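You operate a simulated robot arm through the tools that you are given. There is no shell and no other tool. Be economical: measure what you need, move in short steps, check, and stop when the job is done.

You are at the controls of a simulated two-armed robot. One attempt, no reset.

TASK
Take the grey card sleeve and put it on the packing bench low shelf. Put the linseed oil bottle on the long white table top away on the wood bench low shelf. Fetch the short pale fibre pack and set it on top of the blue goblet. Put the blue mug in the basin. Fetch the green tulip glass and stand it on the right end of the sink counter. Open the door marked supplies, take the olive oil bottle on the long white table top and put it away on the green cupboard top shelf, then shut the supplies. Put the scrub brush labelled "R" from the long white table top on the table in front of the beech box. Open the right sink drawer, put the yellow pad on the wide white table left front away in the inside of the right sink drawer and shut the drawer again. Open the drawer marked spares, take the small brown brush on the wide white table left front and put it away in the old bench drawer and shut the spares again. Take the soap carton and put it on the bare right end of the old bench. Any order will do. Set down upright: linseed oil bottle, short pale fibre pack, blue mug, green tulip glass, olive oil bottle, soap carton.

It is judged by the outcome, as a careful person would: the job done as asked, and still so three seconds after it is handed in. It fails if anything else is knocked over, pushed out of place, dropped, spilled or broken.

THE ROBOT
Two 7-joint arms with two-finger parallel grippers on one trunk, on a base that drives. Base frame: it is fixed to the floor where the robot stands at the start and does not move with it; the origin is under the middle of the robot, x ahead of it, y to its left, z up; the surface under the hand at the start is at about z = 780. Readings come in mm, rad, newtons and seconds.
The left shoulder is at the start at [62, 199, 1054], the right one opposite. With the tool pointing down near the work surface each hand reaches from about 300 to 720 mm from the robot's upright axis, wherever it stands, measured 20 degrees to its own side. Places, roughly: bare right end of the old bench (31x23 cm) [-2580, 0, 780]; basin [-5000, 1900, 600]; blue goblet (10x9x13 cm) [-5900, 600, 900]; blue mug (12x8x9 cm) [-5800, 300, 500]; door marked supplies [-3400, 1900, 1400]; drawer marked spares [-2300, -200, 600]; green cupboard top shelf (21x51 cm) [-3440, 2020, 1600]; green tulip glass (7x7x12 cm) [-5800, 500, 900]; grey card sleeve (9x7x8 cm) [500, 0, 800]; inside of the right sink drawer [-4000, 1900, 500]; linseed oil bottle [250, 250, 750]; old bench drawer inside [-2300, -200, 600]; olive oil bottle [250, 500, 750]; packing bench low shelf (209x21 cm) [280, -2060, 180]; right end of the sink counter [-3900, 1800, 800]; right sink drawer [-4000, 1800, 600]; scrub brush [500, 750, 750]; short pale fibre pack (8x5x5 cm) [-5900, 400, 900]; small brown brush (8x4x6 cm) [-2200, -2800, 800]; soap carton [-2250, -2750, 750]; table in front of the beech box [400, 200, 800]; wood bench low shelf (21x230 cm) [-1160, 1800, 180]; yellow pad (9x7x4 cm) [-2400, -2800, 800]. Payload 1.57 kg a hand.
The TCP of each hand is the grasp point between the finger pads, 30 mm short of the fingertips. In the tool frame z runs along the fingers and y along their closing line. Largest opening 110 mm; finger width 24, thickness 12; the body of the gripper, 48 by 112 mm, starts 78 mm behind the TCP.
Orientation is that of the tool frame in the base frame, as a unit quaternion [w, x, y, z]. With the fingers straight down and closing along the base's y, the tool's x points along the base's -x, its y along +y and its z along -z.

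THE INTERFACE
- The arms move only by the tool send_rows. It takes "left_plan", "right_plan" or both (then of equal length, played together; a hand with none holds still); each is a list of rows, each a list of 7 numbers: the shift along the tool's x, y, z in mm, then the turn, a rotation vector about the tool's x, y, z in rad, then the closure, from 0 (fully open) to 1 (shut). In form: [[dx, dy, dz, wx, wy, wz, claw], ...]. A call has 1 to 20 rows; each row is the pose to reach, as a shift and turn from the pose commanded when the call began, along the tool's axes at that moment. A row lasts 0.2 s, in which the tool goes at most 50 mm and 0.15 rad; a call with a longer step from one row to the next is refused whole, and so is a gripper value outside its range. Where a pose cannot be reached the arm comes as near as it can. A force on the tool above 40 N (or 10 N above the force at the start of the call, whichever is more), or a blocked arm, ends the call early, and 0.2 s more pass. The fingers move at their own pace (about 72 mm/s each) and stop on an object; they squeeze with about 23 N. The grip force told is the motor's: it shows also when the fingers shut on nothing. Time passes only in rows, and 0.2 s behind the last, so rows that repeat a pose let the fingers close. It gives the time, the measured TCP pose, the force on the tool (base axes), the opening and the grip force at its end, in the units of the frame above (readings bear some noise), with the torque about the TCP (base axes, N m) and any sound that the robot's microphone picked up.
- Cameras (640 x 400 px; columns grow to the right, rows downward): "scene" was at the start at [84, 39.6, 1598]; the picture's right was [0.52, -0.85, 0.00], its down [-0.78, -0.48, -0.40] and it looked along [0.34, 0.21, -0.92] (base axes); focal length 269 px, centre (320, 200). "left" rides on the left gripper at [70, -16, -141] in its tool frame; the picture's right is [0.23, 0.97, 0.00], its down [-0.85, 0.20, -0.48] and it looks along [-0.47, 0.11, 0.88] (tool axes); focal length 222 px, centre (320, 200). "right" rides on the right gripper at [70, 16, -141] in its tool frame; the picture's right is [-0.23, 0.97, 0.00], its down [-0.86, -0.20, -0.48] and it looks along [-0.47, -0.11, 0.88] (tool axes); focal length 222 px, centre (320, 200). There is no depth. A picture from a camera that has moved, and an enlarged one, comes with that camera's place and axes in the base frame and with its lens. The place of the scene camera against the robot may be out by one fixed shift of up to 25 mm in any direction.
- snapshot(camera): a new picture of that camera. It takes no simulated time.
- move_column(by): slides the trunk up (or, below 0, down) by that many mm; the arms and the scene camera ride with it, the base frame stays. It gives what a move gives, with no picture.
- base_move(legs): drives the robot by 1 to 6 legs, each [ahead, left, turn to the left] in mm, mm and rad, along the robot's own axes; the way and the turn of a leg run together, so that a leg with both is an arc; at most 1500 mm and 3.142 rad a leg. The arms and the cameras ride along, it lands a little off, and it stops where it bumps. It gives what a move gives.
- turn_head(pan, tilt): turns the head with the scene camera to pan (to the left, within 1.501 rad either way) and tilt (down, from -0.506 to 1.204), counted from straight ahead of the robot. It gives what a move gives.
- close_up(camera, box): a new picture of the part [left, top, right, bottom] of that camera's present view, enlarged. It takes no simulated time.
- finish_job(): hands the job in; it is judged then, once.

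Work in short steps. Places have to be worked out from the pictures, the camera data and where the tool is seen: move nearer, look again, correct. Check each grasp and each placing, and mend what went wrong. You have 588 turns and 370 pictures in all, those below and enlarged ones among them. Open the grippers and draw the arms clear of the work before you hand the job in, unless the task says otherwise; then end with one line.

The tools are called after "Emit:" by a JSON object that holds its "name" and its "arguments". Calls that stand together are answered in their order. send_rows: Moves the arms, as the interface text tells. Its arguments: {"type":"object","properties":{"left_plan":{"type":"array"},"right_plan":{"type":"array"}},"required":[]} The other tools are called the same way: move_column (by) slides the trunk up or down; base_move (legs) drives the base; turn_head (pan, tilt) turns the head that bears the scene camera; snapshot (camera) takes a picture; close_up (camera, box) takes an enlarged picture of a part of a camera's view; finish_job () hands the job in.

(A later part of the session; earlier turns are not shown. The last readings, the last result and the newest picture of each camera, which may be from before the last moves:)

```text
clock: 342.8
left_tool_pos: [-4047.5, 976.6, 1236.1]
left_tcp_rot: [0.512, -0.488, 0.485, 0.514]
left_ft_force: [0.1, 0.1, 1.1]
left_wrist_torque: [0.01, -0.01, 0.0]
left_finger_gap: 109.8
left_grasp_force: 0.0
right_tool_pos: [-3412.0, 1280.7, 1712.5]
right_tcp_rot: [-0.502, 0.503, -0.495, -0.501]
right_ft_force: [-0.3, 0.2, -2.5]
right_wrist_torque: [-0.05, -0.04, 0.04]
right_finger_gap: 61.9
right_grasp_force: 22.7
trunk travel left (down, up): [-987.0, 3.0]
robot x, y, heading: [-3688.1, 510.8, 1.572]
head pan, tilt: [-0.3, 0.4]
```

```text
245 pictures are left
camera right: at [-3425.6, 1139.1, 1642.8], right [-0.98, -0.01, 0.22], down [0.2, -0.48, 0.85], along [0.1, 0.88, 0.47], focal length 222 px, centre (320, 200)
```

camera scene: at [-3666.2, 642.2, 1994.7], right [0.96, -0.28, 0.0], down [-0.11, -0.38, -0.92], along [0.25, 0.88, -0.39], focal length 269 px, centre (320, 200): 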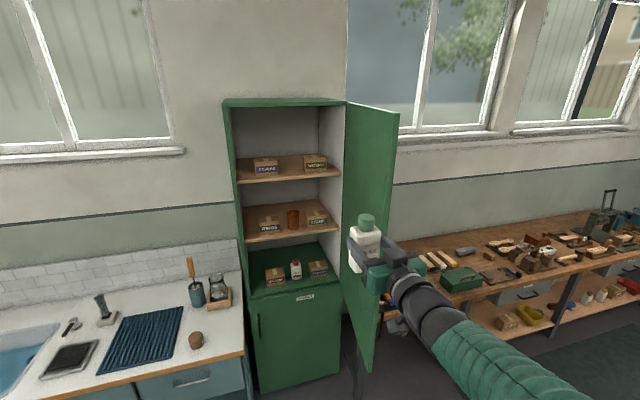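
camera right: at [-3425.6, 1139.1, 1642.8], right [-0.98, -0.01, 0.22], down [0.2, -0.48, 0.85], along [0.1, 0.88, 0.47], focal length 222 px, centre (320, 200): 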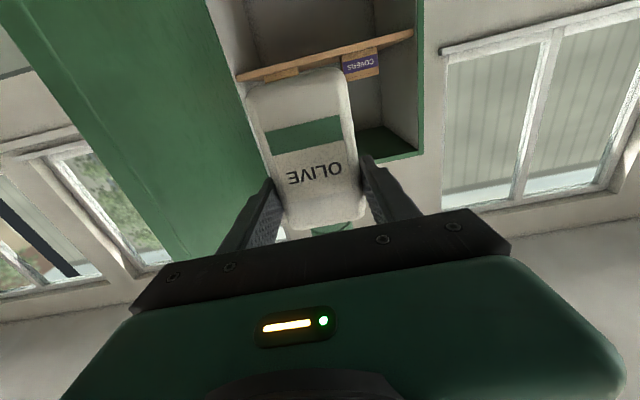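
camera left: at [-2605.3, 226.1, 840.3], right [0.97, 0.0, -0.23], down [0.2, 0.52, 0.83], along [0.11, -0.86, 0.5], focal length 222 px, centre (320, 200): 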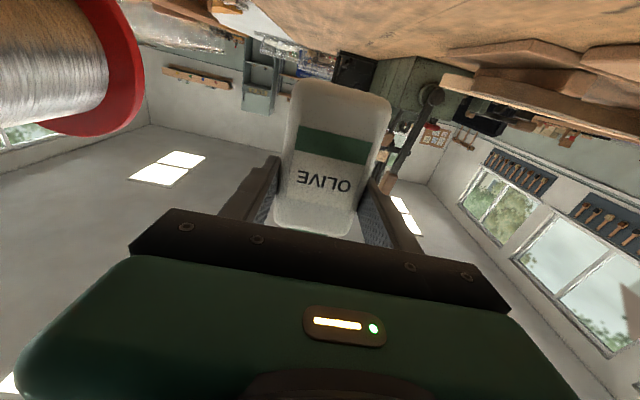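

Gap between the boxes: x −3509…−3372. I shift 28 mm left and drive in 560 mm, stopping in front of the shelf.

Emit:
{"name": "base_move", "arguments": {"legs": [[0, 28, 0], [540, 0, 0]]}}

Emit:
{"name": "snapshot", "arguments": {"camera": "right"}}

Emit:
{"name": "snapshot", "arguments": {"camera": "scene"}}

```text
clock: 346.4
left_tool_pos: [-4082.4, 1515.6, 1236.6]
left_tcp_rot: [0.514, -0.489, 0.482, 0.514]
left_ft_force: [0.5, 0.0, -0.6]
left_wrist_torque: [-0.03, 0.0, -0.02]
left_finger_gap: 110.1
left_grasp_force: 0.1
right_tool_pos: [-3452.4, 1818.5, 1719.2]
right_tcp_rot: [-0.504, 0.504, -0.491, -0.501]
right_ft_force: [0.2, -0.5, -3.1]
right_wrist_torque: [-0.08, -0.02, -0.03]
right_finger_gap: 61.7
right_grasp_force: 22.8
trunk travel left (down, up): [-987.0, 3.0]
robot x, y, heading: [-3720.9, 1058.2, 1.578]
head pan, tilt: [-0.3, 0.4]
```

```text
244 pictures are left
camera right: at [-3465.5, 1678.0, 1646.6], right [-0.98, -0.01, 0.21], down [0.19, -0.48, 0.85], along [0.09, 0.87, 0.48], focal length 222 px, centre (320, 200)
```

right: 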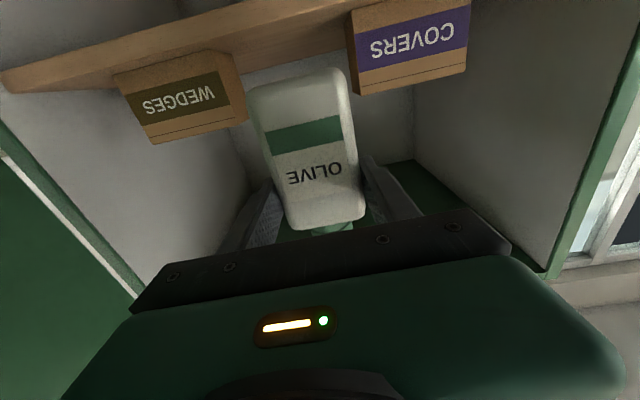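

```text
243 pictures are left
camera scene: at [-3706.2, 1184.5, 1995.1], right [0.96, -0.29, 0.01], down [-0.11, -0.37, -0.92], along [0.27, 0.88, -0.39], focal length 269 px, centre (320, 200)
```

scene: 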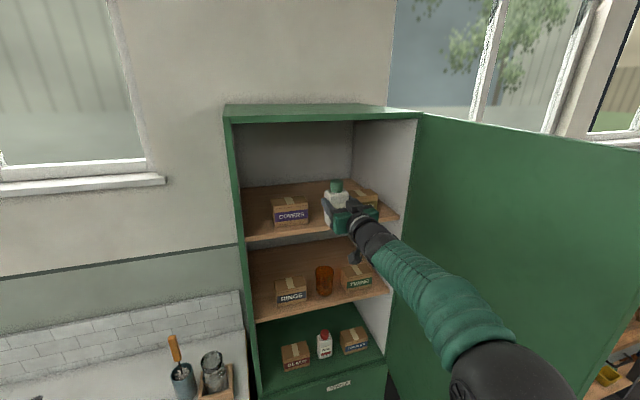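

Shift 13 mm right and advance 145 mm, then lower.

Emit:
{"name": "base_move", "arguments": {"legs": [[0, -13, 0], [145, 0, 0]]}}

Emit:
{"name": "snapshot", "arguments": {"camera": "right"}}

Emit:
{"name": "snapshot", "arguments": {"camera": "scene"}}

```text
clock: 348.1
left_tool_pos: [-4062.6, 1654.5, 1241.9]
left_tcp_rot: [0.513, -0.486, 0.482, 0.518]
left_ft_force: [-0.1, 0.5, 0.6]
left_wrist_torque: [-0.01, -0.03, -0.04]
left_finger_gap: 109.9
left_grasp_force: 0.2
right_tool_pos: [-3427.8, 1953.1, 1719.7]
right_tcp_rot: [0.503, -0.501, 0.492, 0.504]
right_ft_force: [0.1, -0.3, -2.4]
right_wrist_torque: [-0.07, 0.0, 0.0]
right_finger_gap: 61.9
right_grasp_force: 23.2
trunk travel left (down, up): [-987.0, 3.0]
robot x, y, heading: [-3708.8, 1200.3, 1.573]
head pan, tilt: [-0.3, 0.4]
```

```text
242 pictures are left
camera right: at [-3441.9, 1813.3, 1648.8], right [-0.98, -0.01, 0.22], down [0.2, -0.49, 0.85], along [0.1, 0.87, 0.48], focal length 222 px, centre (320, 200)
```

right: 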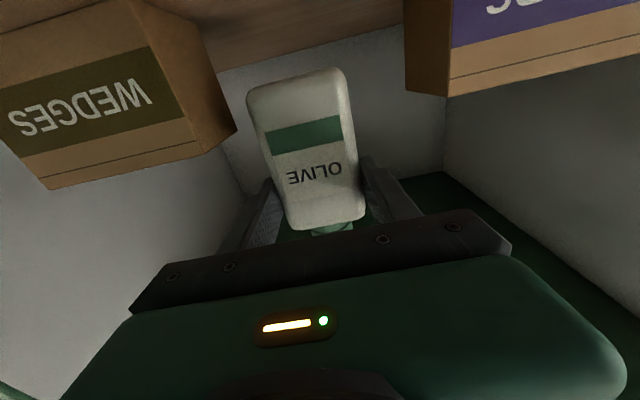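

```text
241 pictures are left
camera scene: at [-3677.9, 1318.2, 1995.6], right [0.96, -0.3, 0.0], down [-0.12, -0.37, -0.92], along [0.27, 0.88, -0.38], focal length 269 px, centre (320, 200)
```

scene: 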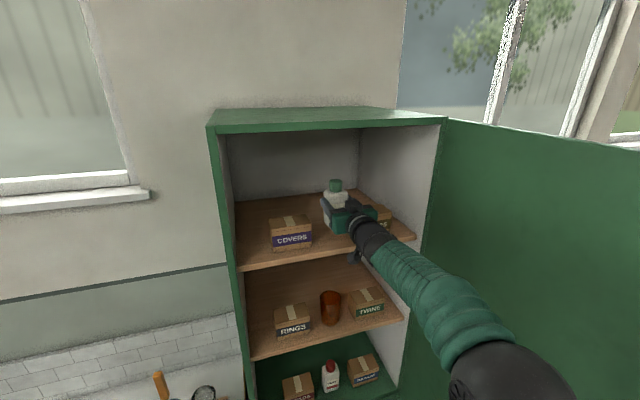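

Well centred between the boxes. Lower with the arm under force guard.

Emit:
{"name": "send_rows", "arguments": {"right_plan": [[8, 0, 0, 0, 0, 0, 1], [16, 0, 0, 0, 0, 0, 1], [22, 0, 0, 0, 0, 0, 1], [26, 0, 0, 0, 0, 0, 1], [30, 0, 0, 0, 0, 0, 1], [34, 0, 0, 0, 0, 0, 1], [38, 0, 0, 0, 0, 0, 1], [42, 0, 0, 0, 0, 0, 1], [46, 0, 0, 0, 0, 0, 1]]}}

```text
clock: 350.1
left_tool_pos: [-4063.1, 1659.3, 1240.2]
left_tcp_rot: [0.513, -0.486, 0.484, 0.516]
left_ft_force: [-0.6, -0.2, 0.7]
left_wrist_torque: [0.02, 0.01, -0.02]
left_finger_gap: 110.0
left_grasp_force: 0.0
right_tool_pos: [-3428.9, 1961.2, 1675.2]
right_tcp_rot: [0.504, -0.501, 0.491, 0.504]
right_ft_force: [3.5, 2.8, 12.0]
right_wrist_torque: [0.14, 0.12, -0.09]
right_finger_gap: 62.0
right_grasp_force: 22.7
trunk travel left (down, up): [-987.0, 3.0]
robot x, y, heading: [-3703.3, 1206.2, 1.573]
head pan, tilt: [-0.3, 0.4]
```

Contact at z 1675. Relieve, release and back out.

Emit:
{"name": "send_rows", "arguments": {"right_plan": [[-2, 0, 0, 0, 0, 0, 1], [-2, 0, 0, 0, 0, 0, 0.4], [-2, 0, 0, 0, 0, 0, 0.3], [-2, 0, 0, 0, 0, 0, 0.25], [-2, 0, 0, 0, 0, 0, 0.25]]}}

Emit:
{"name": "base_move", "arguments": {"legs": [[-250, 0, 0]]}}

Emit:
{"name": "snapshot", "arguments": {"camera": "right"}}

Emit:
{"name": "snapshot", "arguments": {"camera": "scene"}}

```text
clock: 351.3
left_tool_pos: [-4063.8, 1662.6, 1237.4]
left_tcp_rot: [0.512, -0.488, 0.484, 0.515]
left_ft_force: [-0.6, 0.5, 0.4]
left_wrist_torque: [0.0, 0.0, 0.03]
left_finger_gap: 110.0
left_grasp_force: 0.1
right_tool_pos: [-3430.9, 1964.7, 1671.4]
right_tcp_rot: [-0.501, 0.503, -0.493, -0.502]
right_ft_force: [-0.1, -1.1, 0.2]
right_wrist_torque: [0.01, 0.0, -0.02]
right_finger_gap: 82.6
right_grasp_force: 0.1
trunk travel left (down, up): [-987.0, 3.0]
robot x, y, heading: [-3703.5, 1199.9, 1.57]
head pan, tilt: [-0.3, 0.4]
```

```text
clock: 353.1
left_tool_pos: [-4064.5, 1416.2, 1236.8]
left_tcp_rot: [0.511, -0.489, 0.486, 0.514]
left_ft_force: [-0.2, -0.1, 0.5]
left_wrist_torque: [-0.01, 0.01, -0.02]
left_finger_gap: 110.1
left_grasp_force: 0.0
right_tool_pos: [-3431.1, 1720.5, 1668.4]
right_tcp_rot: [-0.501, 0.504, -0.494, -0.501]
right_ft_force: [0.3, -0.4, -0.8]
right_wrist_torque: [-0.02, 0.02, 0.0]
right_finger_gap: 82.4
right_grasp_force: 0.0
trunk travel left (down, up): [-987.0, 3.0]
robot x, y, heading: [-3706.5, 952.6, 1.569]
head pan, tilt: [-0.3, 0.4]
```

```text
240 pictures are left
camera right: at [-3444.2, 1580.7, 1597.6], right [-0.98, -0.01, 0.22], down [0.2, -0.48, 0.86], along [0.09, 0.88, 0.47], focal length 222 px, centre (320, 200)
```

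right: 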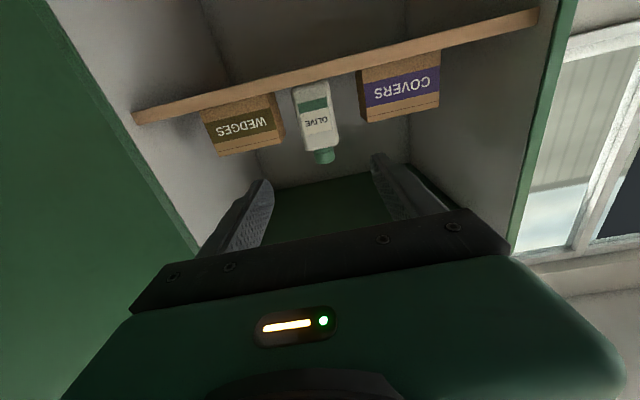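

```text
239 pictures are left
camera scene: at [-3680.6, 1092.2, 1993.9], right [0.96, -0.29, 0.0], down [-0.11, -0.38, -0.92], along [0.27, 0.88, -0.4], focal length 269 px, centre (320, 200)
```

scene: 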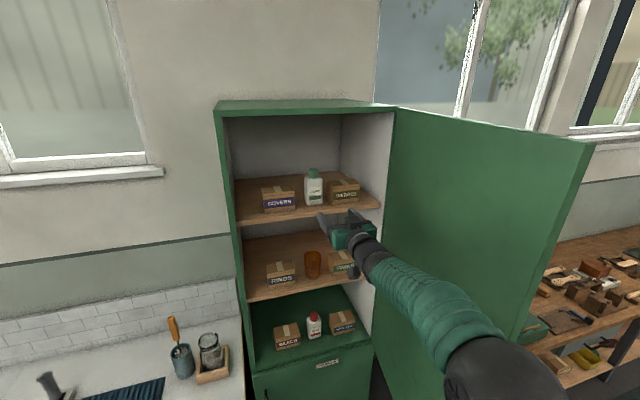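

Olive stands on the top shelf. To shut the door I back out, lower and retract the right hand, and go round to the door's outer side.

Emit:
{"name": "base_move", "arguments": {"legs": [[-520, 0, 0]]}}

Emit:
{"name": "send_rows", "arguments": {"right_plan": [[40, 0, -20, 0, 0, 0, 1], [80, 0, -40, 0, 0, 0, 1], [120, 0, -60, 0, 0, 0, 1], [160, 0, -80, 0, 0, 0, 1], [200, 0, -100, 0, 0, 0, 1], [240, 0, -120, 0, 0, 0, 1], [280, 0, -130, 0, 0, 0, 1], [320, 0, -140, 0, 0, 0, 1], [360, 0, -140, 0, 0, 0, 1], [400, 0, -140, 0, 0, 0, 1]]}}

Emit:
{"name": "base_move", "arguments": {"legs": [[0, -340, 0]]}}

Emit:
{"name": "snapshot", "arguments": {"camera": "scene"}}

```text
clock: 356.1
left_tool_pos: [-4063.8, 888.4, 1238.2]
left_tcp_rot: [0.511, -0.488, 0.484, 0.516]
left_ft_force: [0.4, -0.9, 0.3]
left_wrist_torque: [0.01, 0.01, 0.0]
left_finger_gap: 110.1
left_grasp_force: 0.0
right_tool_pos: [-3431.6, 1195.6, 1670.8]
right_tcp_rot: [-0.501, 0.505, -0.491, -0.504]
right_ft_force: [-0.6, 0.5, -0.8]
right_wrist_torque: [0.03, 0.03, -0.01]
right_finger_gap: 82.7
right_grasp_force: 0.0
trunk travel left (down, up): [-987.0, 3.0]
robot x, y, heading: [-3704.7, 433.3, 1.574]
head pan, tilt: [-0.3, 0.4]
```

```text
clock: 358.3
left_tool_pos: [-4064.3, 885.4, 1239.5]
left_tcp_rot: [0.512, -0.488, 0.483, 0.517]
left_ft_force: [-1.0, 0.1, 0.1]
left_wrist_torque: [-0.03, 0.01, 0.01]
left_finger_gap: 110.1
left_grasp_force: 0.0
right_tool_pos: [-3425.4, 1053.6, 1270.5]
right_tcp_rot: [0.502, -0.502, 0.492, 0.503]
right_ft_force: [-0.6, -0.2, 0.4]
right_wrist_torque: [-0.01, -0.03, 0.02]
right_finger_gap: 0.0
right_grasp_force: 21.0
trunk travel left (down, up): [-987.0, 3.0]
robot x, y, heading: [-3704.8, 429.7, 1.572]
head pan, tilt: [-0.3, 0.4]
```

```text
clock: 360.6
left_tool_pos: [-3740.9, 886.8, 1235.0]
left_tcp_rot: [0.517, -0.488, 0.48, 0.514]
left_ft_force: [-0.3, -0.1, 0.0]
left_wrist_torque: [-0.01, 0.06, -0.11]
left_finger_gap: 110.1
left_grasp_force: 0.1
right_tool_pos: [-3101.6, 1051.2, 1276.5]
right_tcp_rot: [0.506, -0.505, 0.489, 0.5]
right_ft_force: [-1.4, -0.5, 0.3]
right_wrist_torque: [0.03, 0.03, -0.15]
right_finger_gap: 0.0
right_grasp_force: 21.2
trunk travel left (down, up): [-987.0, 3.0]
robot x, y, heading: [-3369.8, 431.9, 1.566]
head pan, tilt: [-0.3, 0.4]
```

```text
238 pictures are left
camera scene: at [-3369.2, 559.9, 1994.9], right [0.96, -0.3, 0.01], down [-0.1, -0.37, -0.92], along [0.28, 0.88, -0.39], focal length 269 px, centre (320, 200)
```

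scene: 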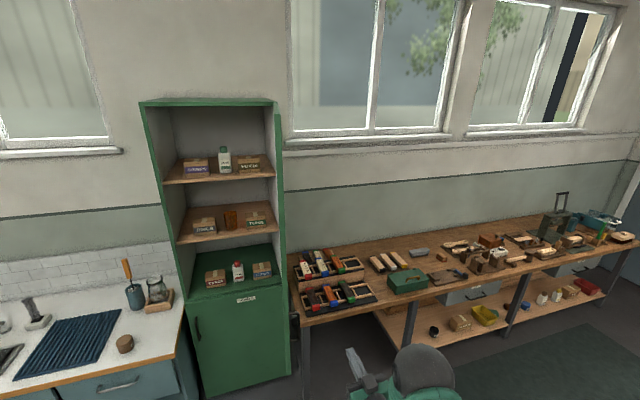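

Door is edge-on to me at ~82°. Advance 350 mm on its outer side, then push it leftwards.

Emit:
{"name": "base_move", "arguments": {"legs": [[350, 0, 0], [0, 220, 0]]}}

Emit:
{"name": "snapshot", "arguments": {"camera": "scene"}}

```text
clock: 364.1
left_tool_pos: [-3937.9, 1238.2, 1242.7]
left_tcp_rot: [0.513, -0.483, 0.485, 0.518]
left_ft_force: [0.0, -0.2, -0.2]
left_wrist_torque: [0.0, 0.0, -0.01]
left_finger_gap: 109.8
left_grasp_force: 0.0
right_tool_pos: [-3297.8, 1400.5, 1272.2]
right_tcp_rot: [0.502, -0.5, 0.494, 0.504]
right_ft_force: [0.5, -0.7, 0.1]
right_wrist_torque: [0.0, -0.04, 0.01]
right_finger_gap: 0.2
right_grasp_force: 21.0
trunk travel left (down, up): [-987.0, 3.0]
robot x, y, heading: [-3584.8, 783.9, 1.569]
head pan, tilt: [-0.3, 0.4]
```

```text
237 pictures are left
camera scene: at [-3550.8, 913.1, 1994.5], right [0.95, -0.3, 0.0], down [-0.12, -0.37, -0.92], along [0.27, 0.88, -0.39], focal length 269 px, centre (320, 200)
```

scene: 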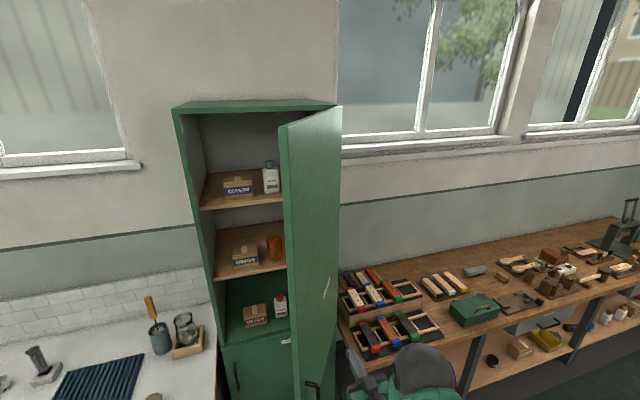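

It swings shut. Continue pushing along an arc to the left and then forward.

Emit:
{"name": "base_move", "arguments": {"legs": [[40, 150, 0], [80, 110, 0], [100, 40, 0], [110, 0, 0]]}}

Emit:
{"name": "snapshot", "arguments": {"camera": "scene"}}

```text
clock: 368.0
left_tool_pos: [-4259.5, 1548.7, 1241.8]
left_tcp_rot: [0.519, -0.486, 0.477, 0.517]
left_ft_force: [0.6, 0.5, 0.7]
left_wrist_torque: [-0.07, 0.02, 0.01]
left_finger_gap: 110.2
left_grasp_force: 0.1
right_tool_pos: [-3621.1, 1712.4, 1287.1]
right_tcp_rot: [0.51, -0.5, 0.486, 0.503]
right_ft_force: [0.2, 0.6, 0.1]
right_wrist_torque: [-0.01, 0.0, -0.01]
right_finger_gap: 0.0
right_grasp_force: 21.1
trunk travel left (down, up): [-987.0, 3.0]
robot x, y, heading: [-3887.6, 1114.3, 1.572]
head pan, tilt: [-0.3, 0.4]
```

```text
236 pictures are left
camera scene: at [-3911.8, 1213.1, 1996.4], right [0.96, -0.29, 0.02], down [-0.09, -0.36, -0.93], along [0.28, 0.89, -0.37], focal length 269 px, centre (320, 200)
```

scene: 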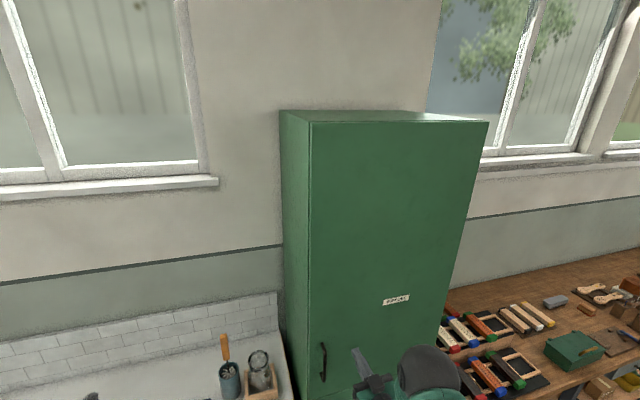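

Nearly shut. I press forward with the arm until it meets resistance.

Emit:
{"name": "base_move", "arguments": {"legs": [[90, 0, 0]]}}

Emit:
{"name": "send_rows", "arguments": {"right_plan": [[0, 0, 10, 0, 0, 0, 1], [0, 0, 20, 0, 0, 0, 1], [0, 0, 30, 0, 0, 0, 1], [0, 0, 40, 0, 0, 0, 1], [0, 0, 50, 0, 0, 0, 1], [0, 0, 60, 0, 0, 0, 1], [0, 0, 70, 0, 0, 0, 1]]}}

Emit:
{"name": "close_up", "arguments": {"camera": "scene", "box": [260, 90, 500, 400]}}

```text
clock: 369.1
left_tool_pos: [-4201.7, 1643.8, 1252.8]
left_tcp_rot: [0.506, -0.478, 0.494, 0.521]
left_ft_force: [0.8, -0.4, 1.0]
left_wrist_torque: [0.0, 0.0, 0.02]
left_finger_gap: 110.2
left_grasp_force: 0.0
right_tool_pos: [-3560.8, 1809.2, 1269.2]
right_tcp_rot: [0.498, -0.491, 0.499, 0.512]
right_ft_force: [1.7, 0.0, -0.4]
right_wrist_torque: [-0.02, -0.03, 0.13]
right_finger_gap: 0.0
right_grasp_force: 21.2
trunk travel left (down, up): [-987.0, 3.0]
robot x, y, heading: [-3886.0, 1203.6, 1.572]
head pan, tilt: [-0.3, 0.4]
```

```text
clock: 369.9
left_tool_pos: [-4211.9, 1643.1, 1247.4]
left_tcp_rot: [0.507, -0.483, 0.495, 0.515]
left_ft_force: [0.3, 1.6, 0.8]
left_wrist_torque: [-0.02, 0.02, 0.15]
left_finger_gap: 110.3
left_grasp_force: 0.0
right_tool_pos: [-3582.0, 1835.1, 1272.0]
right_tcp_rot: [0.494, -0.497, 0.493, 0.516]
right_ft_force: [-23.1, -43.5, 21.7]
right_wrist_torque: [0.11, 0.02, 0.47]
right_finger_gap: 0.1
right_grasp_force: 21.5
trunk travel left (down, up): [-987.0, 3.0]
robot x, y, heading: [-3883.3, 1202.5, 1.565]
head pan, tilt: [-0.3, 0.4]
stopped in row 4 (right hand): the force on the tool passed its limit at 52 N (the readings are from after the stop); the commanded pose is now the measured one
```

```text
1.29 times, centred on (380, 245) of scene
camera zoom: at [-3859.2, 1315.8, 1996.2], right [0.96, -0.3, 0.0], down [-0.11, -0.37, -0.92], along [0.27, 0.88, -0.38], focal length 347 px, centre (243, 142)
```

zoom: 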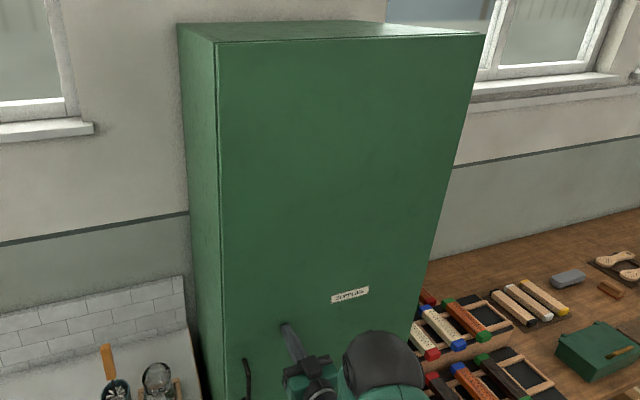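

Shut (52 N resistance). I back away and drive along the aisle to the west, then look at the shelf unit with the glass, goblet and mug.

Emit:
{"name": "base_move", "arguments": {"legs": [[-400, 0, 0], [0, 1000, 0]]}}

Emit:
{"name": "turn_head", "arguments": {"pan": 1.2, "tilt": 0.45}}

Emit:
{"name": "snapshot", "arguments": {"camera": "scene"}}

```text
clock: 377.2
left_tool_pos: [-5217.5, 1235.4, 1244.8]
left_tcp_rot: [0.5, -0.488, 0.492, 0.519]
left_ft_force: [0.2, 0.5, 0.3]
left_wrist_torque: [-0.03, 0.03, 0.02]
left_finger_gap: 109.9
left_grasp_force: 0.0
right_tool_pos: [-4584.1, 1439.2, 1265.9]
right_tcp_rot: [0.49, -0.503, 0.493, 0.514]
right_ft_force: [-0.1, 0.4, -0.8]
right_wrist_torque: [-0.02, -0.01, 0.0]
right_finger_gap: 0.1
right_grasp_force: 21.3
trunk travel left (down, up): [-987.0, 3.0]
robot x, y, heading: [-4885.3, 792.3, 1.587]
head pan, tilt: [-0.3, 0.4]
```

```text
clock: 378.8
left_tool_pos: [-5221.5, 1235.1, 1241.2]
left_tcp_rot: [0.501, -0.489, 0.494, 0.516]
left_ft_force: [0.8, 0.9, 0.4]
left_wrist_torque: [-0.02, -0.02, -0.02]
left_finger_gap: 110.0
left_grasp_force: 0.1
right_tool_pos: [-4587.7, 1437.8, 1268.2]
right_tcp_rot: [0.492, -0.502, 0.493, 0.513]
right_ft_force: [-0.2, -0.6, 0.0]
right_wrist_torque: [0.02, 0.0, -0.03]
right_finger_gap: 0.1
right_grasp_force: 21.1
trunk travel left (down, up): [-987.0, 3.0]
robot x, y, heading: [-4884.9, 790.3, 1.582]
head pan, tilt: [1.201, 0.45]
```

```text
234 pictures are left
camera scene: at [-4970.8, 865.2, 1990.1], right [0.35, 0.94, 0.0], down [0.41, -0.15, -0.9], along [-0.84, 0.31, -0.44], focal length 269 px, centre (320, 200)
```

scene: 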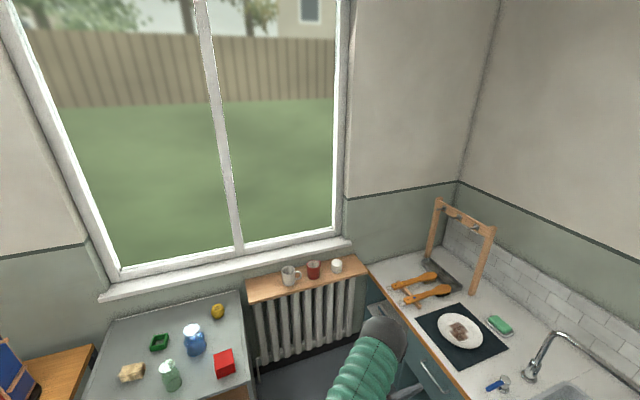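

I see a grey table with the blue goblet, green tulip glass and others. I turn to face it and lower the column.

Emit:
{"name": "base_move", "arguments": {"legs": [[0, 0, 1.56]]}}

Emit:
{"name": "move_column", "arguments": {"by": -200}}

Emit:
{"name": "turn_head", "arguments": {"pan": 0.3, "tilt": 0.65}}

Emit:
{"name": "snapshot", "arguments": {"camera": "scene"}}

```text
clock: 383.0
left_tool_pos: [-5327.0, 459.6, 1242.6]
left_tcp_rot: [-0.01, -0.695, 0.004, 0.719]
left_ft_force: [-0.3, 0.6, -0.1]
left_wrist_torque: [0.01, 0.03, 0.0]
left_finger_gap: 109.9
left_grasp_force: 0.2
right_tool_pos: [-5526.4, 1093.7, 1267.2]
right_tcp_rot: [-0.013, -0.704, -0.005, 0.71]
right_ft_force: [0.3, -0.3, -0.1]
right_wrist_torque: [-0.01, 0.01, 0.02]
right_finger_gap: 0.0
right_grasp_force: 21.5
trunk travel left (down, up): [-987.0, 3.0]
robot x, y, heading: [-4883.2, 794.2, -3.129]
head pan, tilt: [1.201, 0.45]
```

```text
clock: 385.2
left_tool_pos: [-5325.7, 460.6, 1041.6]
left_tcp_rot: [-0.009, -0.697, 0.004, 0.717]
left_ft_force: [1.3, -0.3, -0.7]
left_wrist_torque: [0.01, 0.0, -0.01]
left_finger_gap: 109.8
left_grasp_force: 0.0
right_tool_pos: [-5525.0, 1092.5, 1069.5]
right_tcp_rot: [-0.013, -0.703, -0.005, 0.711]
right_ft_force: [0.1, 0.6, 0.2]
right_wrist_torque: [-0.02, 0.01, 0.0]
right_finger_gap: 0.0
right_grasp_force: 21.4
trunk travel left (down, up): [-787.0, 203.0]
robot x, y, heading: [-4879.9, 799.0, -3.133]
head pan, tilt: [1.201, 0.45]
```

```text
clock: 386.4
left_tool_pos: [-5326.8, 460.2, 1040.8]
left_tcp_rot: [-0.008, -0.697, 0.005, 0.717]
left_ft_force: [0.1, 0.8, 0.1]
left_wrist_torque: [-0.02, 0.01, 0.01]
left_finger_gap: 109.9
left_grasp_force: 0.1
right_tool_pos: [-5524.0, 1093.1, 1068.2]
right_tcp_rot: [-0.013, -0.703, -0.005, 0.711]
right_ft_force: [0.5, -0.3, -0.1]
right_wrist_torque: [-0.01, -0.01, -0.03]
right_finger_gap: 0.0
right_grasp_force: 20.7
trunk travel left (down, up): [-787.0, 203.0]
robot x, y, heading: [-4882.6, 787.8, -3.134]
head pan, tilt: [0.3, 0.649]
```

```text
233 pictures are left
camera scene: at [-4999.7, 771.1, 1772.2], right [-0.31, 0.95, 0.0], down [0.58, 0.19, -0.8], along [-0.76, -0.24, -0.61], focal length 269 px, centre (320, 200)
```

scene: 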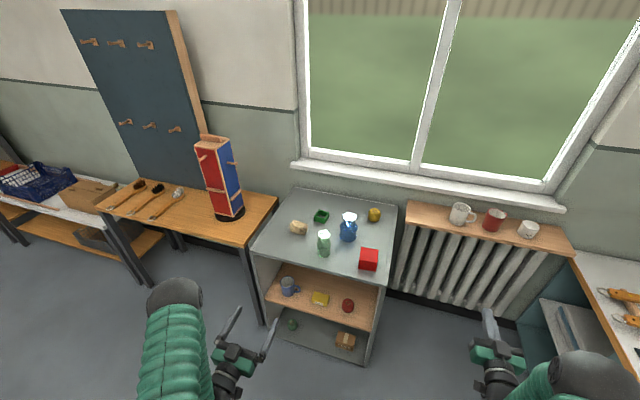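

Zoom on the unit.

Emit:
{"name": "close_up", "arguments": {"camera": "scene", "box": [245, 185, 405, 285]}}

Emit:
{"name": "close_up", "arguments": {"camera": "scene", "box": [245, 255, 405, 365]}}

```text
4.00 times, centred on (325, 235) of scene
camera zoom: at [-4999.7, 771.1, 1772.2], right [-0.31, 0.95, 0.0], down [0.58, 0.19, -0.8], along [-0.76, -0.24, -0.61], focal length 1076 px, centre (300, 60)
```

zoom: 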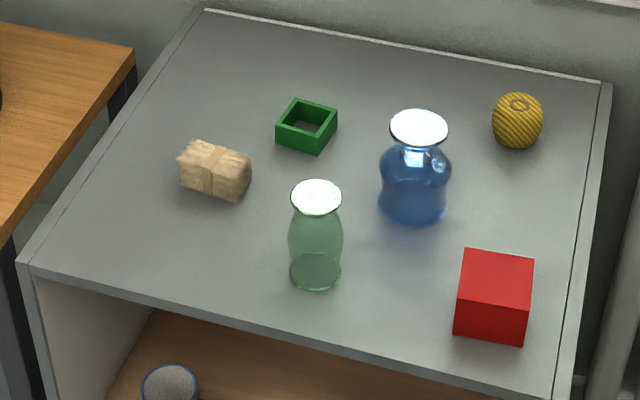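

```text
3.64 times, centred on (325, 310) of scene
camera zoom: at [-4999.7, 771.1, 1772.2], right [-0.31, 0.95, 0.0], down [0.58, 0.19, -0.8], along [-0.76, -0.24, -0.61], focal length 978 px, centre (302, -200)
```

zoom: 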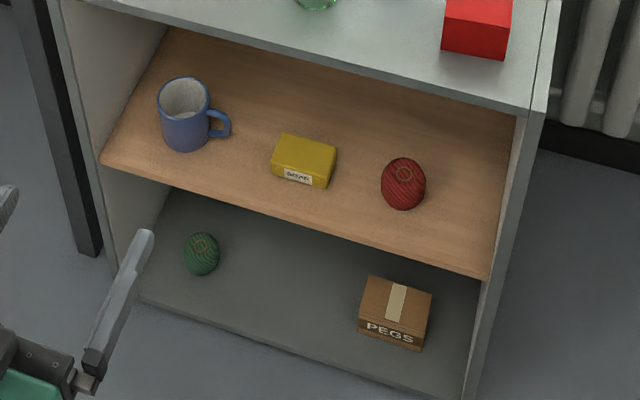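

Now I return both arms to the fingers-down posture (reverse of the earlier pitch) for top grasps.

Emit:
{"name": "send_rows", "arguments": {"left_plan": [[-13, 11, -3, 0, 0.13, 0, 0], [-26, 22, -6, 0, 0.26, 0, 0], [-39, 33, -9, 0, 0.39, 0, 0], [-52, 44, -12, 0, 0.52, 0, 0], [-65, 55, -15, 0, 0.65, 0, 0], [-78, 66, -18, 0, 0.78, 0, 0], [-91, 77, -21, 0, 0.91, 0, 0], [-104, 88, -24, 0, 1.04, 0, 0], [-117, 99, -28, 0, 1.17, 0, 0], [-130, 110, -32, 0, 1.3, 0, 0], [-145, 125, -36, 0, 1.43, 0, 0], [-164, 140, -41, 0, 1.57, 0, 0]], "right_plan": [[-11, -12, -19, 0, 0.13, 0, 0], [-22, -24, -38, 0, 0.26, 0, 0], [-33, -36, -57, 0, 0.39, 0, 0], [-44, -48, -76, 0, 0.52, 0, 0], [-55, -60, -96, 0, 0.65, 0, 0], [-66, -72, -116, 0, 0.78, 0, 0], [-77, -84, -136, 0, 0.91, 0, 0], [-88, -96, -156, 0, 1.04, 0, 0], [-99, -108, -176, 0, 1.17, 0, 0], [-110, -120, -196, 0, 1.3, 0, 0], [-122, -132, -216, 0, 1.43, 0, 0], [-137, -145, -238, 0, 1.57, 0, 0]]}}

Emit:
{"name": "snapshot", "arguments": {"camera": "scene"}}

```text
clock: 389.0
left_tool_pos: [-5280.4, 321.4, 1207.1]
left_tcp_rot: [0.01, 1.0, 0.003, -0.015]
left_ft_force: [-0.9, -0.3, -0.1]
left_wrist_torque: [0.0, 0.0, -0.01]
left_finger_gap: 109.9
left_grasp_force: 0.2
right_tool_pos: [-5289.9, 1246.1, 1200.9]
right_tcp_rot: [0.006, 1.0, 0.012, -0.003]
right_ft_force: [0.2, -0.3, -1.1]
right_wrist_torque: [-0.03, -0.01, 0.03]
right_finger_gap: 109.9
right_grasp_force: 0.0
trunk travel left (down, up): [-787.0, 203.0]
robot x, y, heading: [-4883.2, 791.4, -3.128]
head pan, tilt: [0.3, 0.649]
```

```text
230 pictures are left
camera scene: at [-5002.7, 771.4, 1771.9], right [-0.31, 0.95, 0.0], down [0.58, 0.19, -0.79], along [-0.76, -0.24, -0.61], focal length 269 px, centre (320, 200)
```

scene: 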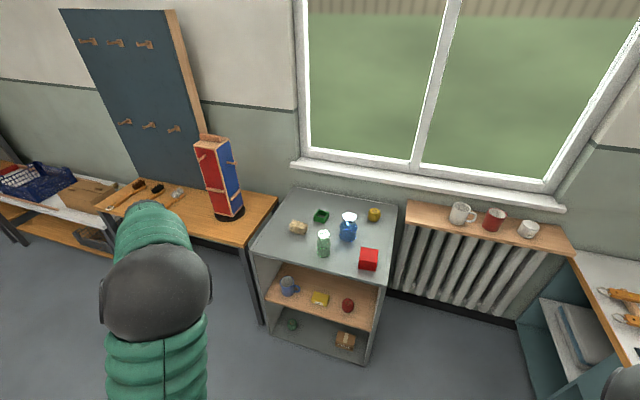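

Both arms neutral. I approach so the left hand comes above the pack (right hand stays high).

Emit:
{"name": "base_move", "arguments": {"legs": [[0, -60, -0.013], [540, 0, 0]]}}

Emit:
{"name": "snapshot", "arguments": {"camera": "left"}}

Emit:
{"name": "turn_head", "arguments": {"pan": 0.2, "tilt": 1.1}}

Emit:
{"name": "snapshot", "arguments": {"camera": "scene"}}

```text
clock: 392.7
left_tool_pos: [-5815.6, 371.9, 1206.7]
left_tcp_rot: [0.005, 1.0, 0.001, -0.019]
left_ft_force: [-0.7, -0.6, 0.2]
left_wrist_torque: [0.05, -0.01, 0.0]
left_finger_gap: 109.7
left_grasp_force: 0.1
right_tool_pos: [-5822.2, 1295.5, 1207.7]
right_tcp_rot: [0.002, 1.0, 0.012, -0.007]
right_ft_force: [0.0, -1.0, 0.9]
right_wrist_torque: [0.08, -0.09, 0.0]
right_finger_gap: 110.0
right_grasp_force: 0.0
trunk travel left (down, up): [-787.0, 203.0]
robot x, y, heading: [-5422.3, 849.7, -3.137]
head pan, tilt: [0.3, 0.649]
```

```text
229 pictures are left
camera left: at [-5740.3, 390.1, 1344.3], right [0.23, -0.97, 0.0], down [-0.84, -0.2, 0.51], along [-0.5, -0.12, -0.86], focal length 222 px, centre (320, 200)
```

left: 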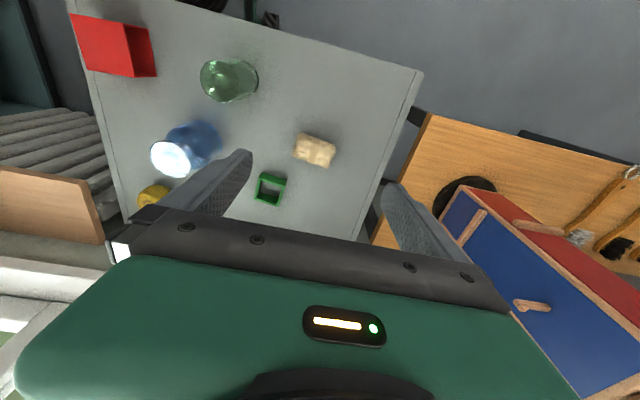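

```text
clock: 393.6
left_tool_pos: [-5814.5, 373.5, 1205.0]
left_tcp_rot: [0.006, 1.0, 0.002, -0.018]
left_ft_force: [-0.3, 0.0, 1.1]
left_wrist_torque: [0.02, -0.01, 0.01]
left_finger_gap: 110.1
left_grasp_force: 0.1
right_tool_pos: [-5823.2, 1296.3, 1205.6]
right_tcp_rot: [0.003, 1.0, 0.012, -0.007]
right_ft_force: [-0.2, -0.6, 0.2]
right_wrist_torque: [0.03, -0.02, 0.0]
right_finger_gap: 110.0
right_grasp_force: 0.0
trunk travel left (down, up): [-787.0, 203.0]
robot x, y, heading: [-5419.2, 850.9, -3.135]
head pan, tilt: [0.201, 1.1]
```

```text
228 pictures are left
camera scene: at [-5511.5, 855.6, 1739.4], right [-0.21, 0.98, -0.01], down [0.87, 0.18, -0.46], along [-0.44, -0.1, -0.89], focal length 269 px, centre (320, 200)
```

scene: 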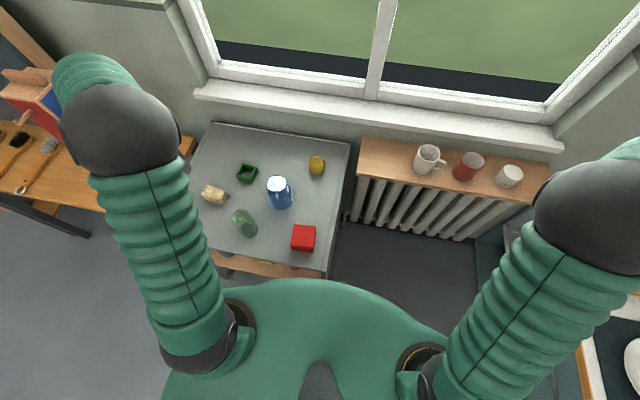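

Glass and goblet are open-topped. I move the left hand toward the pack and down to ~1075 for a second look.

Emit:
{"name": "send_rows", "arguments": {"left_plan": [[-23, 2, 43, 0, 0, 0, 0], [-46, 4, 86, 0, 0, 0, 0], [-70, 5, 130, 0, 0, 0, 0], [-70, 5, 130, 0, 0, 0, 0]]}}

Emit:
{"name": "snapshot", "arguments": {"camera": "left"}}

```text
refused: row 3 steps farther than a row can; nothing moved
```

```text
227 pictures are left
camera left: at [-5739.5, 391.0, 1343.5], right [0.23, -0.97, 0.0], down [-0.84, -0.2, 0.51], along [-0.5, -0.12, -0.86], focal length 222 px, centre (320, 200)
```

left: 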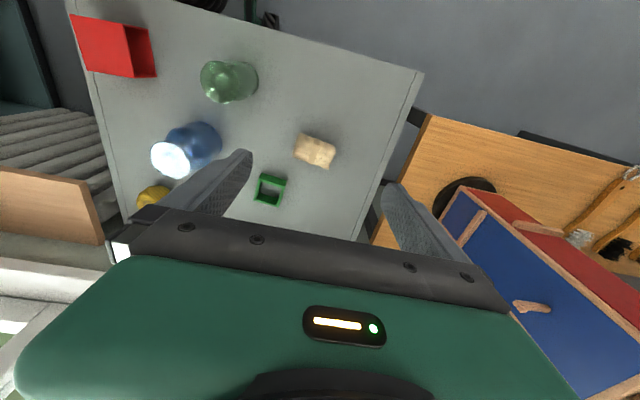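

Emit:
{"name": "send_rows", "arguments": {"left_plan": [[-17, 1, 32, 0, 0, 0, 0], [-35, 2, 65, 0, 0, 0, 0], [-52, 4, 97, 0, 0, 0, 0], [-70, 5, 130, 0, 0, 0, 0], [-70, 5, 130, 0, 0, 0, 0]]}}

Emit:
{"name": "snapshot", "arguments": {"camera": "left"}}

```text
clock: 394.8
left_tool_pos: [-5890.7, 364.7, 1078.9]
left_tcp_rot: [0.005, 1.0, 0.001, -0.018]
left_ft_force: [0.1, -0.2, 0.3]
left_wrist_torque: [0.0, 0.01, 0.03]
left_finger_gap: 109.9
left_grasp_force: 0.1
right_tool_pos: [-5823.2, 1293.8, 1205.4]
right_tcp_rot: [0.003, 1.0, 0.011, -0.006]
right_ft_force: [0.0, -0.1, -0.7]
right_wrist_torque: [0.01, -0.03, 0.03]
right_finger_gap: 109.9
right_grasp_force: 0.0
trunk travel left (down, up): [-787.0, 203.0]
robot x, y, heading: [-5416.9, 852.4, -3.134]
head pan, tilt: [0.201, 1.1]
```

```text
226 pictures are left
camera left: at [-5814.8, 382.7, 1216.9], right [0.23, -0.97, 0.0], down [-0.84, -0.2, 0.51], along [-0.5, -0.12, -0.86], focal length 222 px, centre (320, 200)
```

left: 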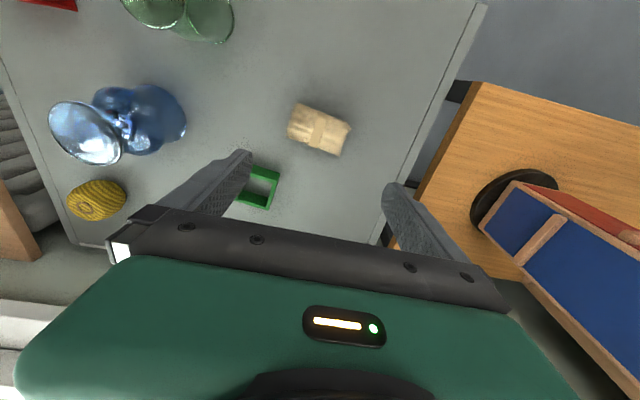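

Pack is near (-5897,364), its long side nearly along y. I turn the hand 0.15 rad to match and descend to ~965.

Emit:
{"name": "send_rows", "arguments": {"left_plan": [[-2, 0, 38, 0, 0, 0.08, 0], [-4, 0, 76, 0, 0, 0.15, 0], [-5, 0, 113, 0, 0, 0.15, 0], [-5, 0, 113, 0, 0, 0.15, 0]]}}

Emit:
{"name": "snapshot", "arguments": {"camera": "left"}}

Emit:
{"name": "close_up", "arguments": {"camera": "scene", "box": [150, 120, 350, 270]}}

```text
clock: 395.8
left_tool_pos: [-5898.1, 364.2, 964.8]
left_tcp_rot: [0.007, 0.997, -0.073, -0.018]
left_ft_force: [0.0, 0.3, 0.2]
left_wrist_torque: [0.02, 0.01, -0.02]
left_finger_gap: 110.0
left_grasp_force: 0.0
right_tool_pos: [-5822.9, 1295.6, 1206.5]
right_tcp_rot: [0.003, 1.0, 0.011, -0.007]
right_ft_force: [-0.9, -0.3, 0.3]
right_wrist_torque: [0.02, -0.02, -0.03]
right_finger_gap: 109.8
right_grasp_force: 0.0
trunk travel left (down, up): [-787.0, 203.0]
robot x, y, heading: [-5419.1, 852.0, -3.136]
head pan, tilt: [0.201, 1.1]
```

```text
225 pictures are left
camera left: at [-5821.4, 371.7, 1103.1], right [0.08, -1.0, 0.01], down [-0.86, -0.07, 0.51], along [-0.51, -0.05, -0.86], focal length 222 px, centre (320, 200)
```

left: 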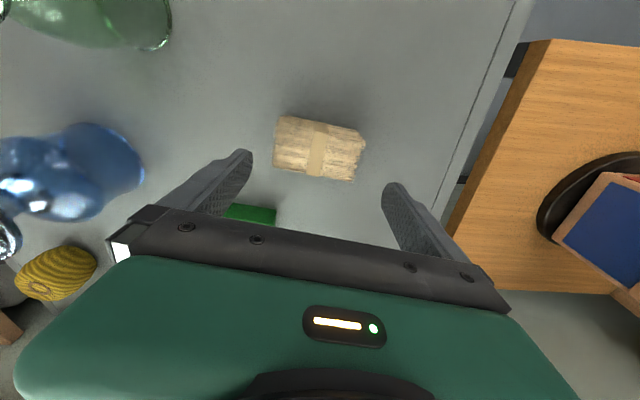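

```text
2.67 times, centred on (250, 195) of scene
camera zoom: at [-5511.6, 855.9, 1739.5], right [-0.21, 0.98, -0.01], down [0.87, 0.18, -0.45], along [-0.44, -0.1, -0.89], focal length 717 px, centre (507, 213)
```

zoom: 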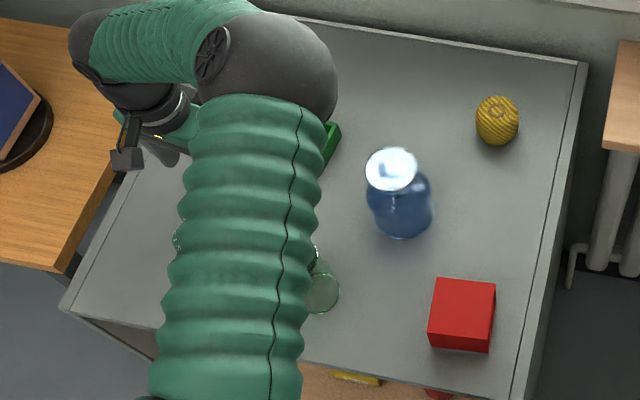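

Pack is now estimated at (-5886,365), top ≈895. Descend under guard to ~882 and close.

Emit:
{"name": "send_rows", "arguments": {"left_plan": [[5, 0, 30, 0, 0, 0, 0], [10, 0, 55, 0, 0, 0, 0], [11, 0, 70, 0, 0, 0, 0], [11, 0, 80, 0, 0, 0, 0], [11, 0, 83, 0, 0, 0, 0], [11, 0, 83, 0, 0, 0, 1], [11, 0, 83, 0, 0, 0, 1], [11, 0, 83, 0, 0, 0, 1], [11, 0, 83, 0, 0, 0, 1]]}}

Emit:
{"name": "snapshot", "arguments": {"camera": "left"}}

```text
clock: 397.0
left_tool_pos: [-5888.9, 362.0, 890.5]
left_tcp_rot: [0.002, 0.997, -0.075, -0.026]
left_ft_force: [7.4, 31.8, 57.0]
left_wrist_torque: [4.1, -1.29, 0.25]
left_finger_gap: 105.5
left_grasp_force: 16.2
right_tool_pos: [-5814.4, 1294.4, 1209.7]
right_tcp_rot: [0.002, 1.0, 0.012, -0.01]
right_ft_force: [-0.2, -0.6, -0.1]
right_wrist_torque: [0.03, 0.02, 0.06]
right_finger_gap: 109.7
right_grasp_force: 0.0
trunk travel left (down, up): [-787.0, 203.0]
robot x, y, heading: [-5417.5, 854.6, -3.132]
head pan, tilt: [0.201, 1.1]
stopped in row 6 (left hand): the force on the tool passed its limit at 46 N (the readings are from after the stop); the commanded pose is now the measured one
```

```text
223 pictures are left
camera left: at [-5810.6, 368.8, 1027.9], right [0.08, -1.0, 0.0], down [-0.85, -0.07, 0.52], along [-0.52, -0.04, -0.85], focal length 222 px, centre (320, 200)
```

left: 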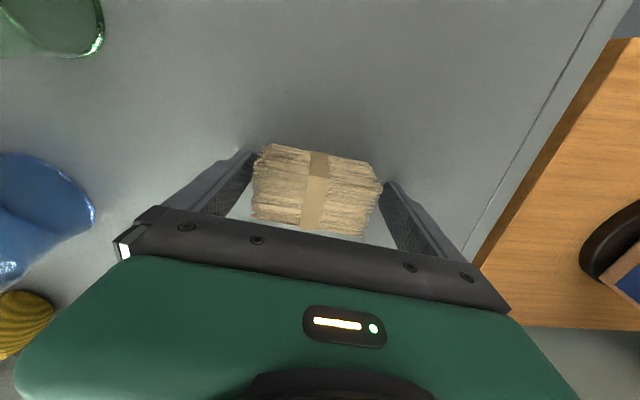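

The fingertips reached the table (≈860). Raise 8 mm and close.

Emit:
{"name": "send_rows", "arguments": {"left_plan": [[0, 0, -9, 0, 0, 0, 0], [0, 0, -9, 0, 0, 0, 0.3], [0, 0, -9, 0, 0, 0, 1], [0, 0, -9, 0, 0, 0, 1], [0, 0, -9, 0, 0, 0, 1]]}}

Emit:
{"name": "snapshot", "arguments": {"camera": "left"}}

```text
clock: 398.2
left_tool_pos: [-5892.8, 355.4, 891.6]
left_tcp_rot: [0.005, 0.997, -0.074, -0.02]
left_ft_force: [-0.2, 0.0, -0.9]
left_wrist_torque: [-0.01, -0.01, 0.02]
left_finger_gap: 80.8
left_grasp_force: 23.4
right_tool_pos: [-5823.0, 1287.1, 1208.0]
right_tcp_rot: [-0.002, 1.0, 0.011, -0.008]
right_ft_force: [0.6, 0.7, 0.5]
right_wrist_torque: [0.0, -0.01, -0.01]
right_finger_gap: 109.9
right_grasp_force: 0.1
trunk travel left (down, up): [-787.0, 203.0]
robot x, y, heading: [-5419.9, 850.2, -3.14]
head pan, tilt: [0.201, 1.1]
```

```text
222 pictures are left
camera left: at [-5814.4, 361.5, 1029.1], right [0.08, -1.0, 0.01], down [-0.85, -0.07, 0.52], along [-0.51, -0.05, -0.86], focal length 222 px, centre (320, 200)
```

left: 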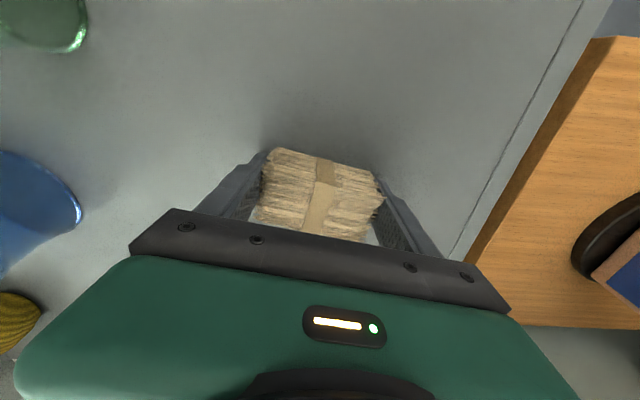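

Gripped (81 mm). Lift 200 mm and carry it above the goblet rim, which I put at (-5928,603).

Emit:
{"name": "send_rows", "arguments": {"left_plan": [[0, 0, -40, 0, 0, 0, 1], [0, 0, -80, 0, 0, 0, 1], [0, 0, -120, 0, 0, 0, 1], [0, 0, -160, 0, 0, 0, 1], [0, 0, -200, 0, 0, 0, 1], [-10, -40, -200, 0, 0, 0, 1], [-22, -80, -200, 0, 0, 0, 1], [-35, -120, -200, 0, 0, 0, 1], [-48, -160, -200, 0, 0, 0, 1], [-60, -200, -200, 0, 0, 0, 1], [-71, -240, -200, 0, 0, 0, 1], [-71, -240, -200, 0, 0, 0, 1]]}}

Emit:
{"name": "snapshot", "arguments": {"camera": "left"}}

Emit:
{"name": "snapshot", "arguments": {"camera": "scene"}}

```text
clock: 400.7
left_tool_pos: [-5900.7, 517.6, 1087.8]
left_tcp_rot: [0.001, 1.0, 0.01, -0.021]
left_ft_force: [-0.2, 0.3, -0.6]
left_wrist_torque: [-0.03, -0.03, -0.01]
left_finger_gap: 80.5
left_grasp_force: 23.6
right_tool_pos: [-5823.2, 1275.0, 1212.0]
right_tcp_rot: [-0.005, 1.0, 0.013, -0.006]
right_ft_force: [-0.2, -0.7, 0.0]
right_wrist_torque: [-0.02, 0.0, 0.02]
right_finger_gap: 110.5
right_grasp_force: 0.1
trunk travel left (down, up): [-787.0, 203.0]
robot x, y, heading: [-5418.2, 850.7, -3.136]
head pan, tilt: [0.201, 1.1]
stopped in row 12 (left hand): the arm was blocked; the commanded pose is now the measured one
```

```text
221 pictures are left
camera left: at [-5825.9, 535.9, 1226.3], right [0.25, -0.97, -0.01], down [-0.83, -0.21, 0.51], along [-0.5, -0.12, -0.86], focal length 222 px, centre (320, 200)
```

left: 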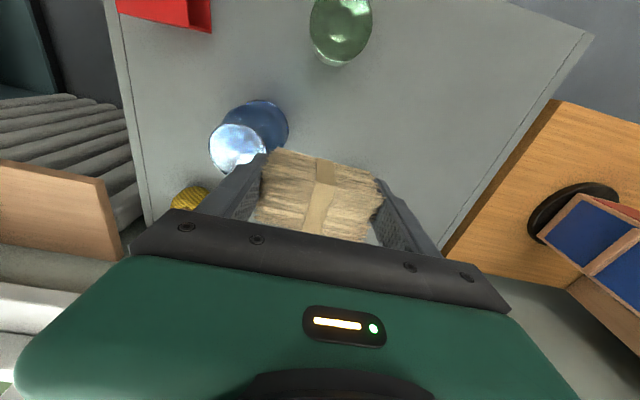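

```text
220 pictures are left
camera scene: at [-5511.9, 849.1, 1738.8], right [-0.21, 0.98, 0.0], down [0.87, 0.18, -0.45], along [-0.44, -0.1, -0.89], focal length 269 px, centre (320, 200)
```

scene: 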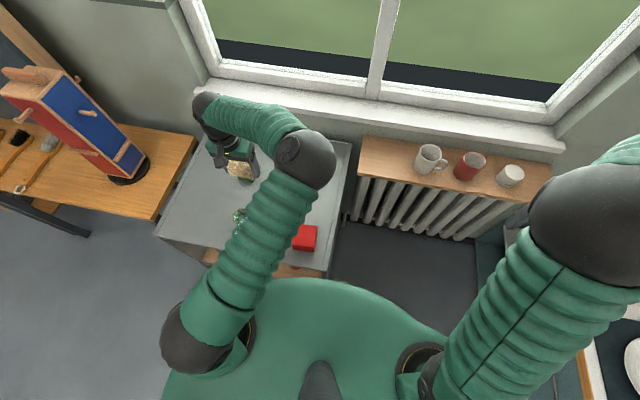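

The arm stopped with the elbow inward; I make up the rest with the base (27 mm ahead, 85 mm right).

Emit:
{"name": "base_move", "arguments": {"legs": [[27, -85, 0]]}}

Emit:
{"name": "snapshot", "arguments": {"camera": "left"}}

Emit:
{"name": "snapshot", "arguments": {"camera": "right"}}

```text
clock: 401.8
left_tool_pos: [-5897.7, 558.5, 1088.2]
left_tcp_rot: [-0.009, 0.999, 0.021, -0.025]
left_ft_force: [0.6, -2.0, -0.3]
left_wrist_torque: [0.15, 0.06, -0.01]
left_finger_gap: 80.6
left_grasp_force: 23.1
right_tool_pos: [-5835.1, 1315.2, 1225.8]
right_tcp_rot: [-0.017, 1.0, 0.024, -0.01]
right_ft_force: [-1.2, -2.0, 0.2]
right_wrist_torque: [0.09, -0.07, 0.03]
right_finger_gap: 109.8
right_grasp_force: 0.1
trunk travel left (down, up): [-787.0, 203.0]
robot x, y, heading: [-5429.3, 922.2, -3.111]
head pan, tilt: [0.201, 1.1]
```

```text
219 pictures are left
camera left: at [-5821.0, 576.1, 1225.7], right [0.27, -0.96, -0.03], down [-0.82, -0.24, 0.52], along [-0.5, -0.11, -0.86], focal length 222 px, centre (320, 200)
```

left: 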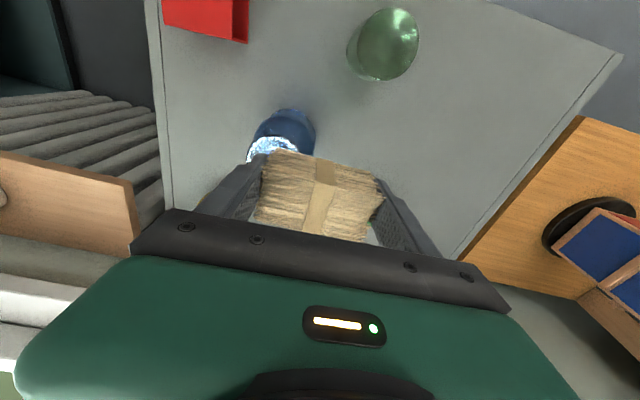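

```text
218 pictures are left
camera right: at [-5760.6, 1298.8, 1365.8], right [-0.18, -0.98, -0.03], down [-0.85, 0.14, 0.5], along [-0.49, 0.11, -0.87], focal length 222 px, centre (320, 200)
```

right: 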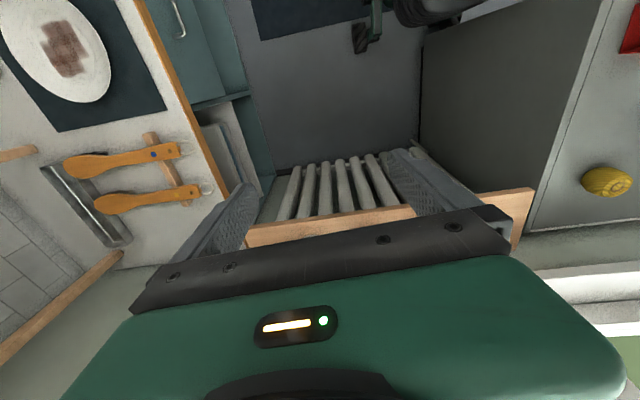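

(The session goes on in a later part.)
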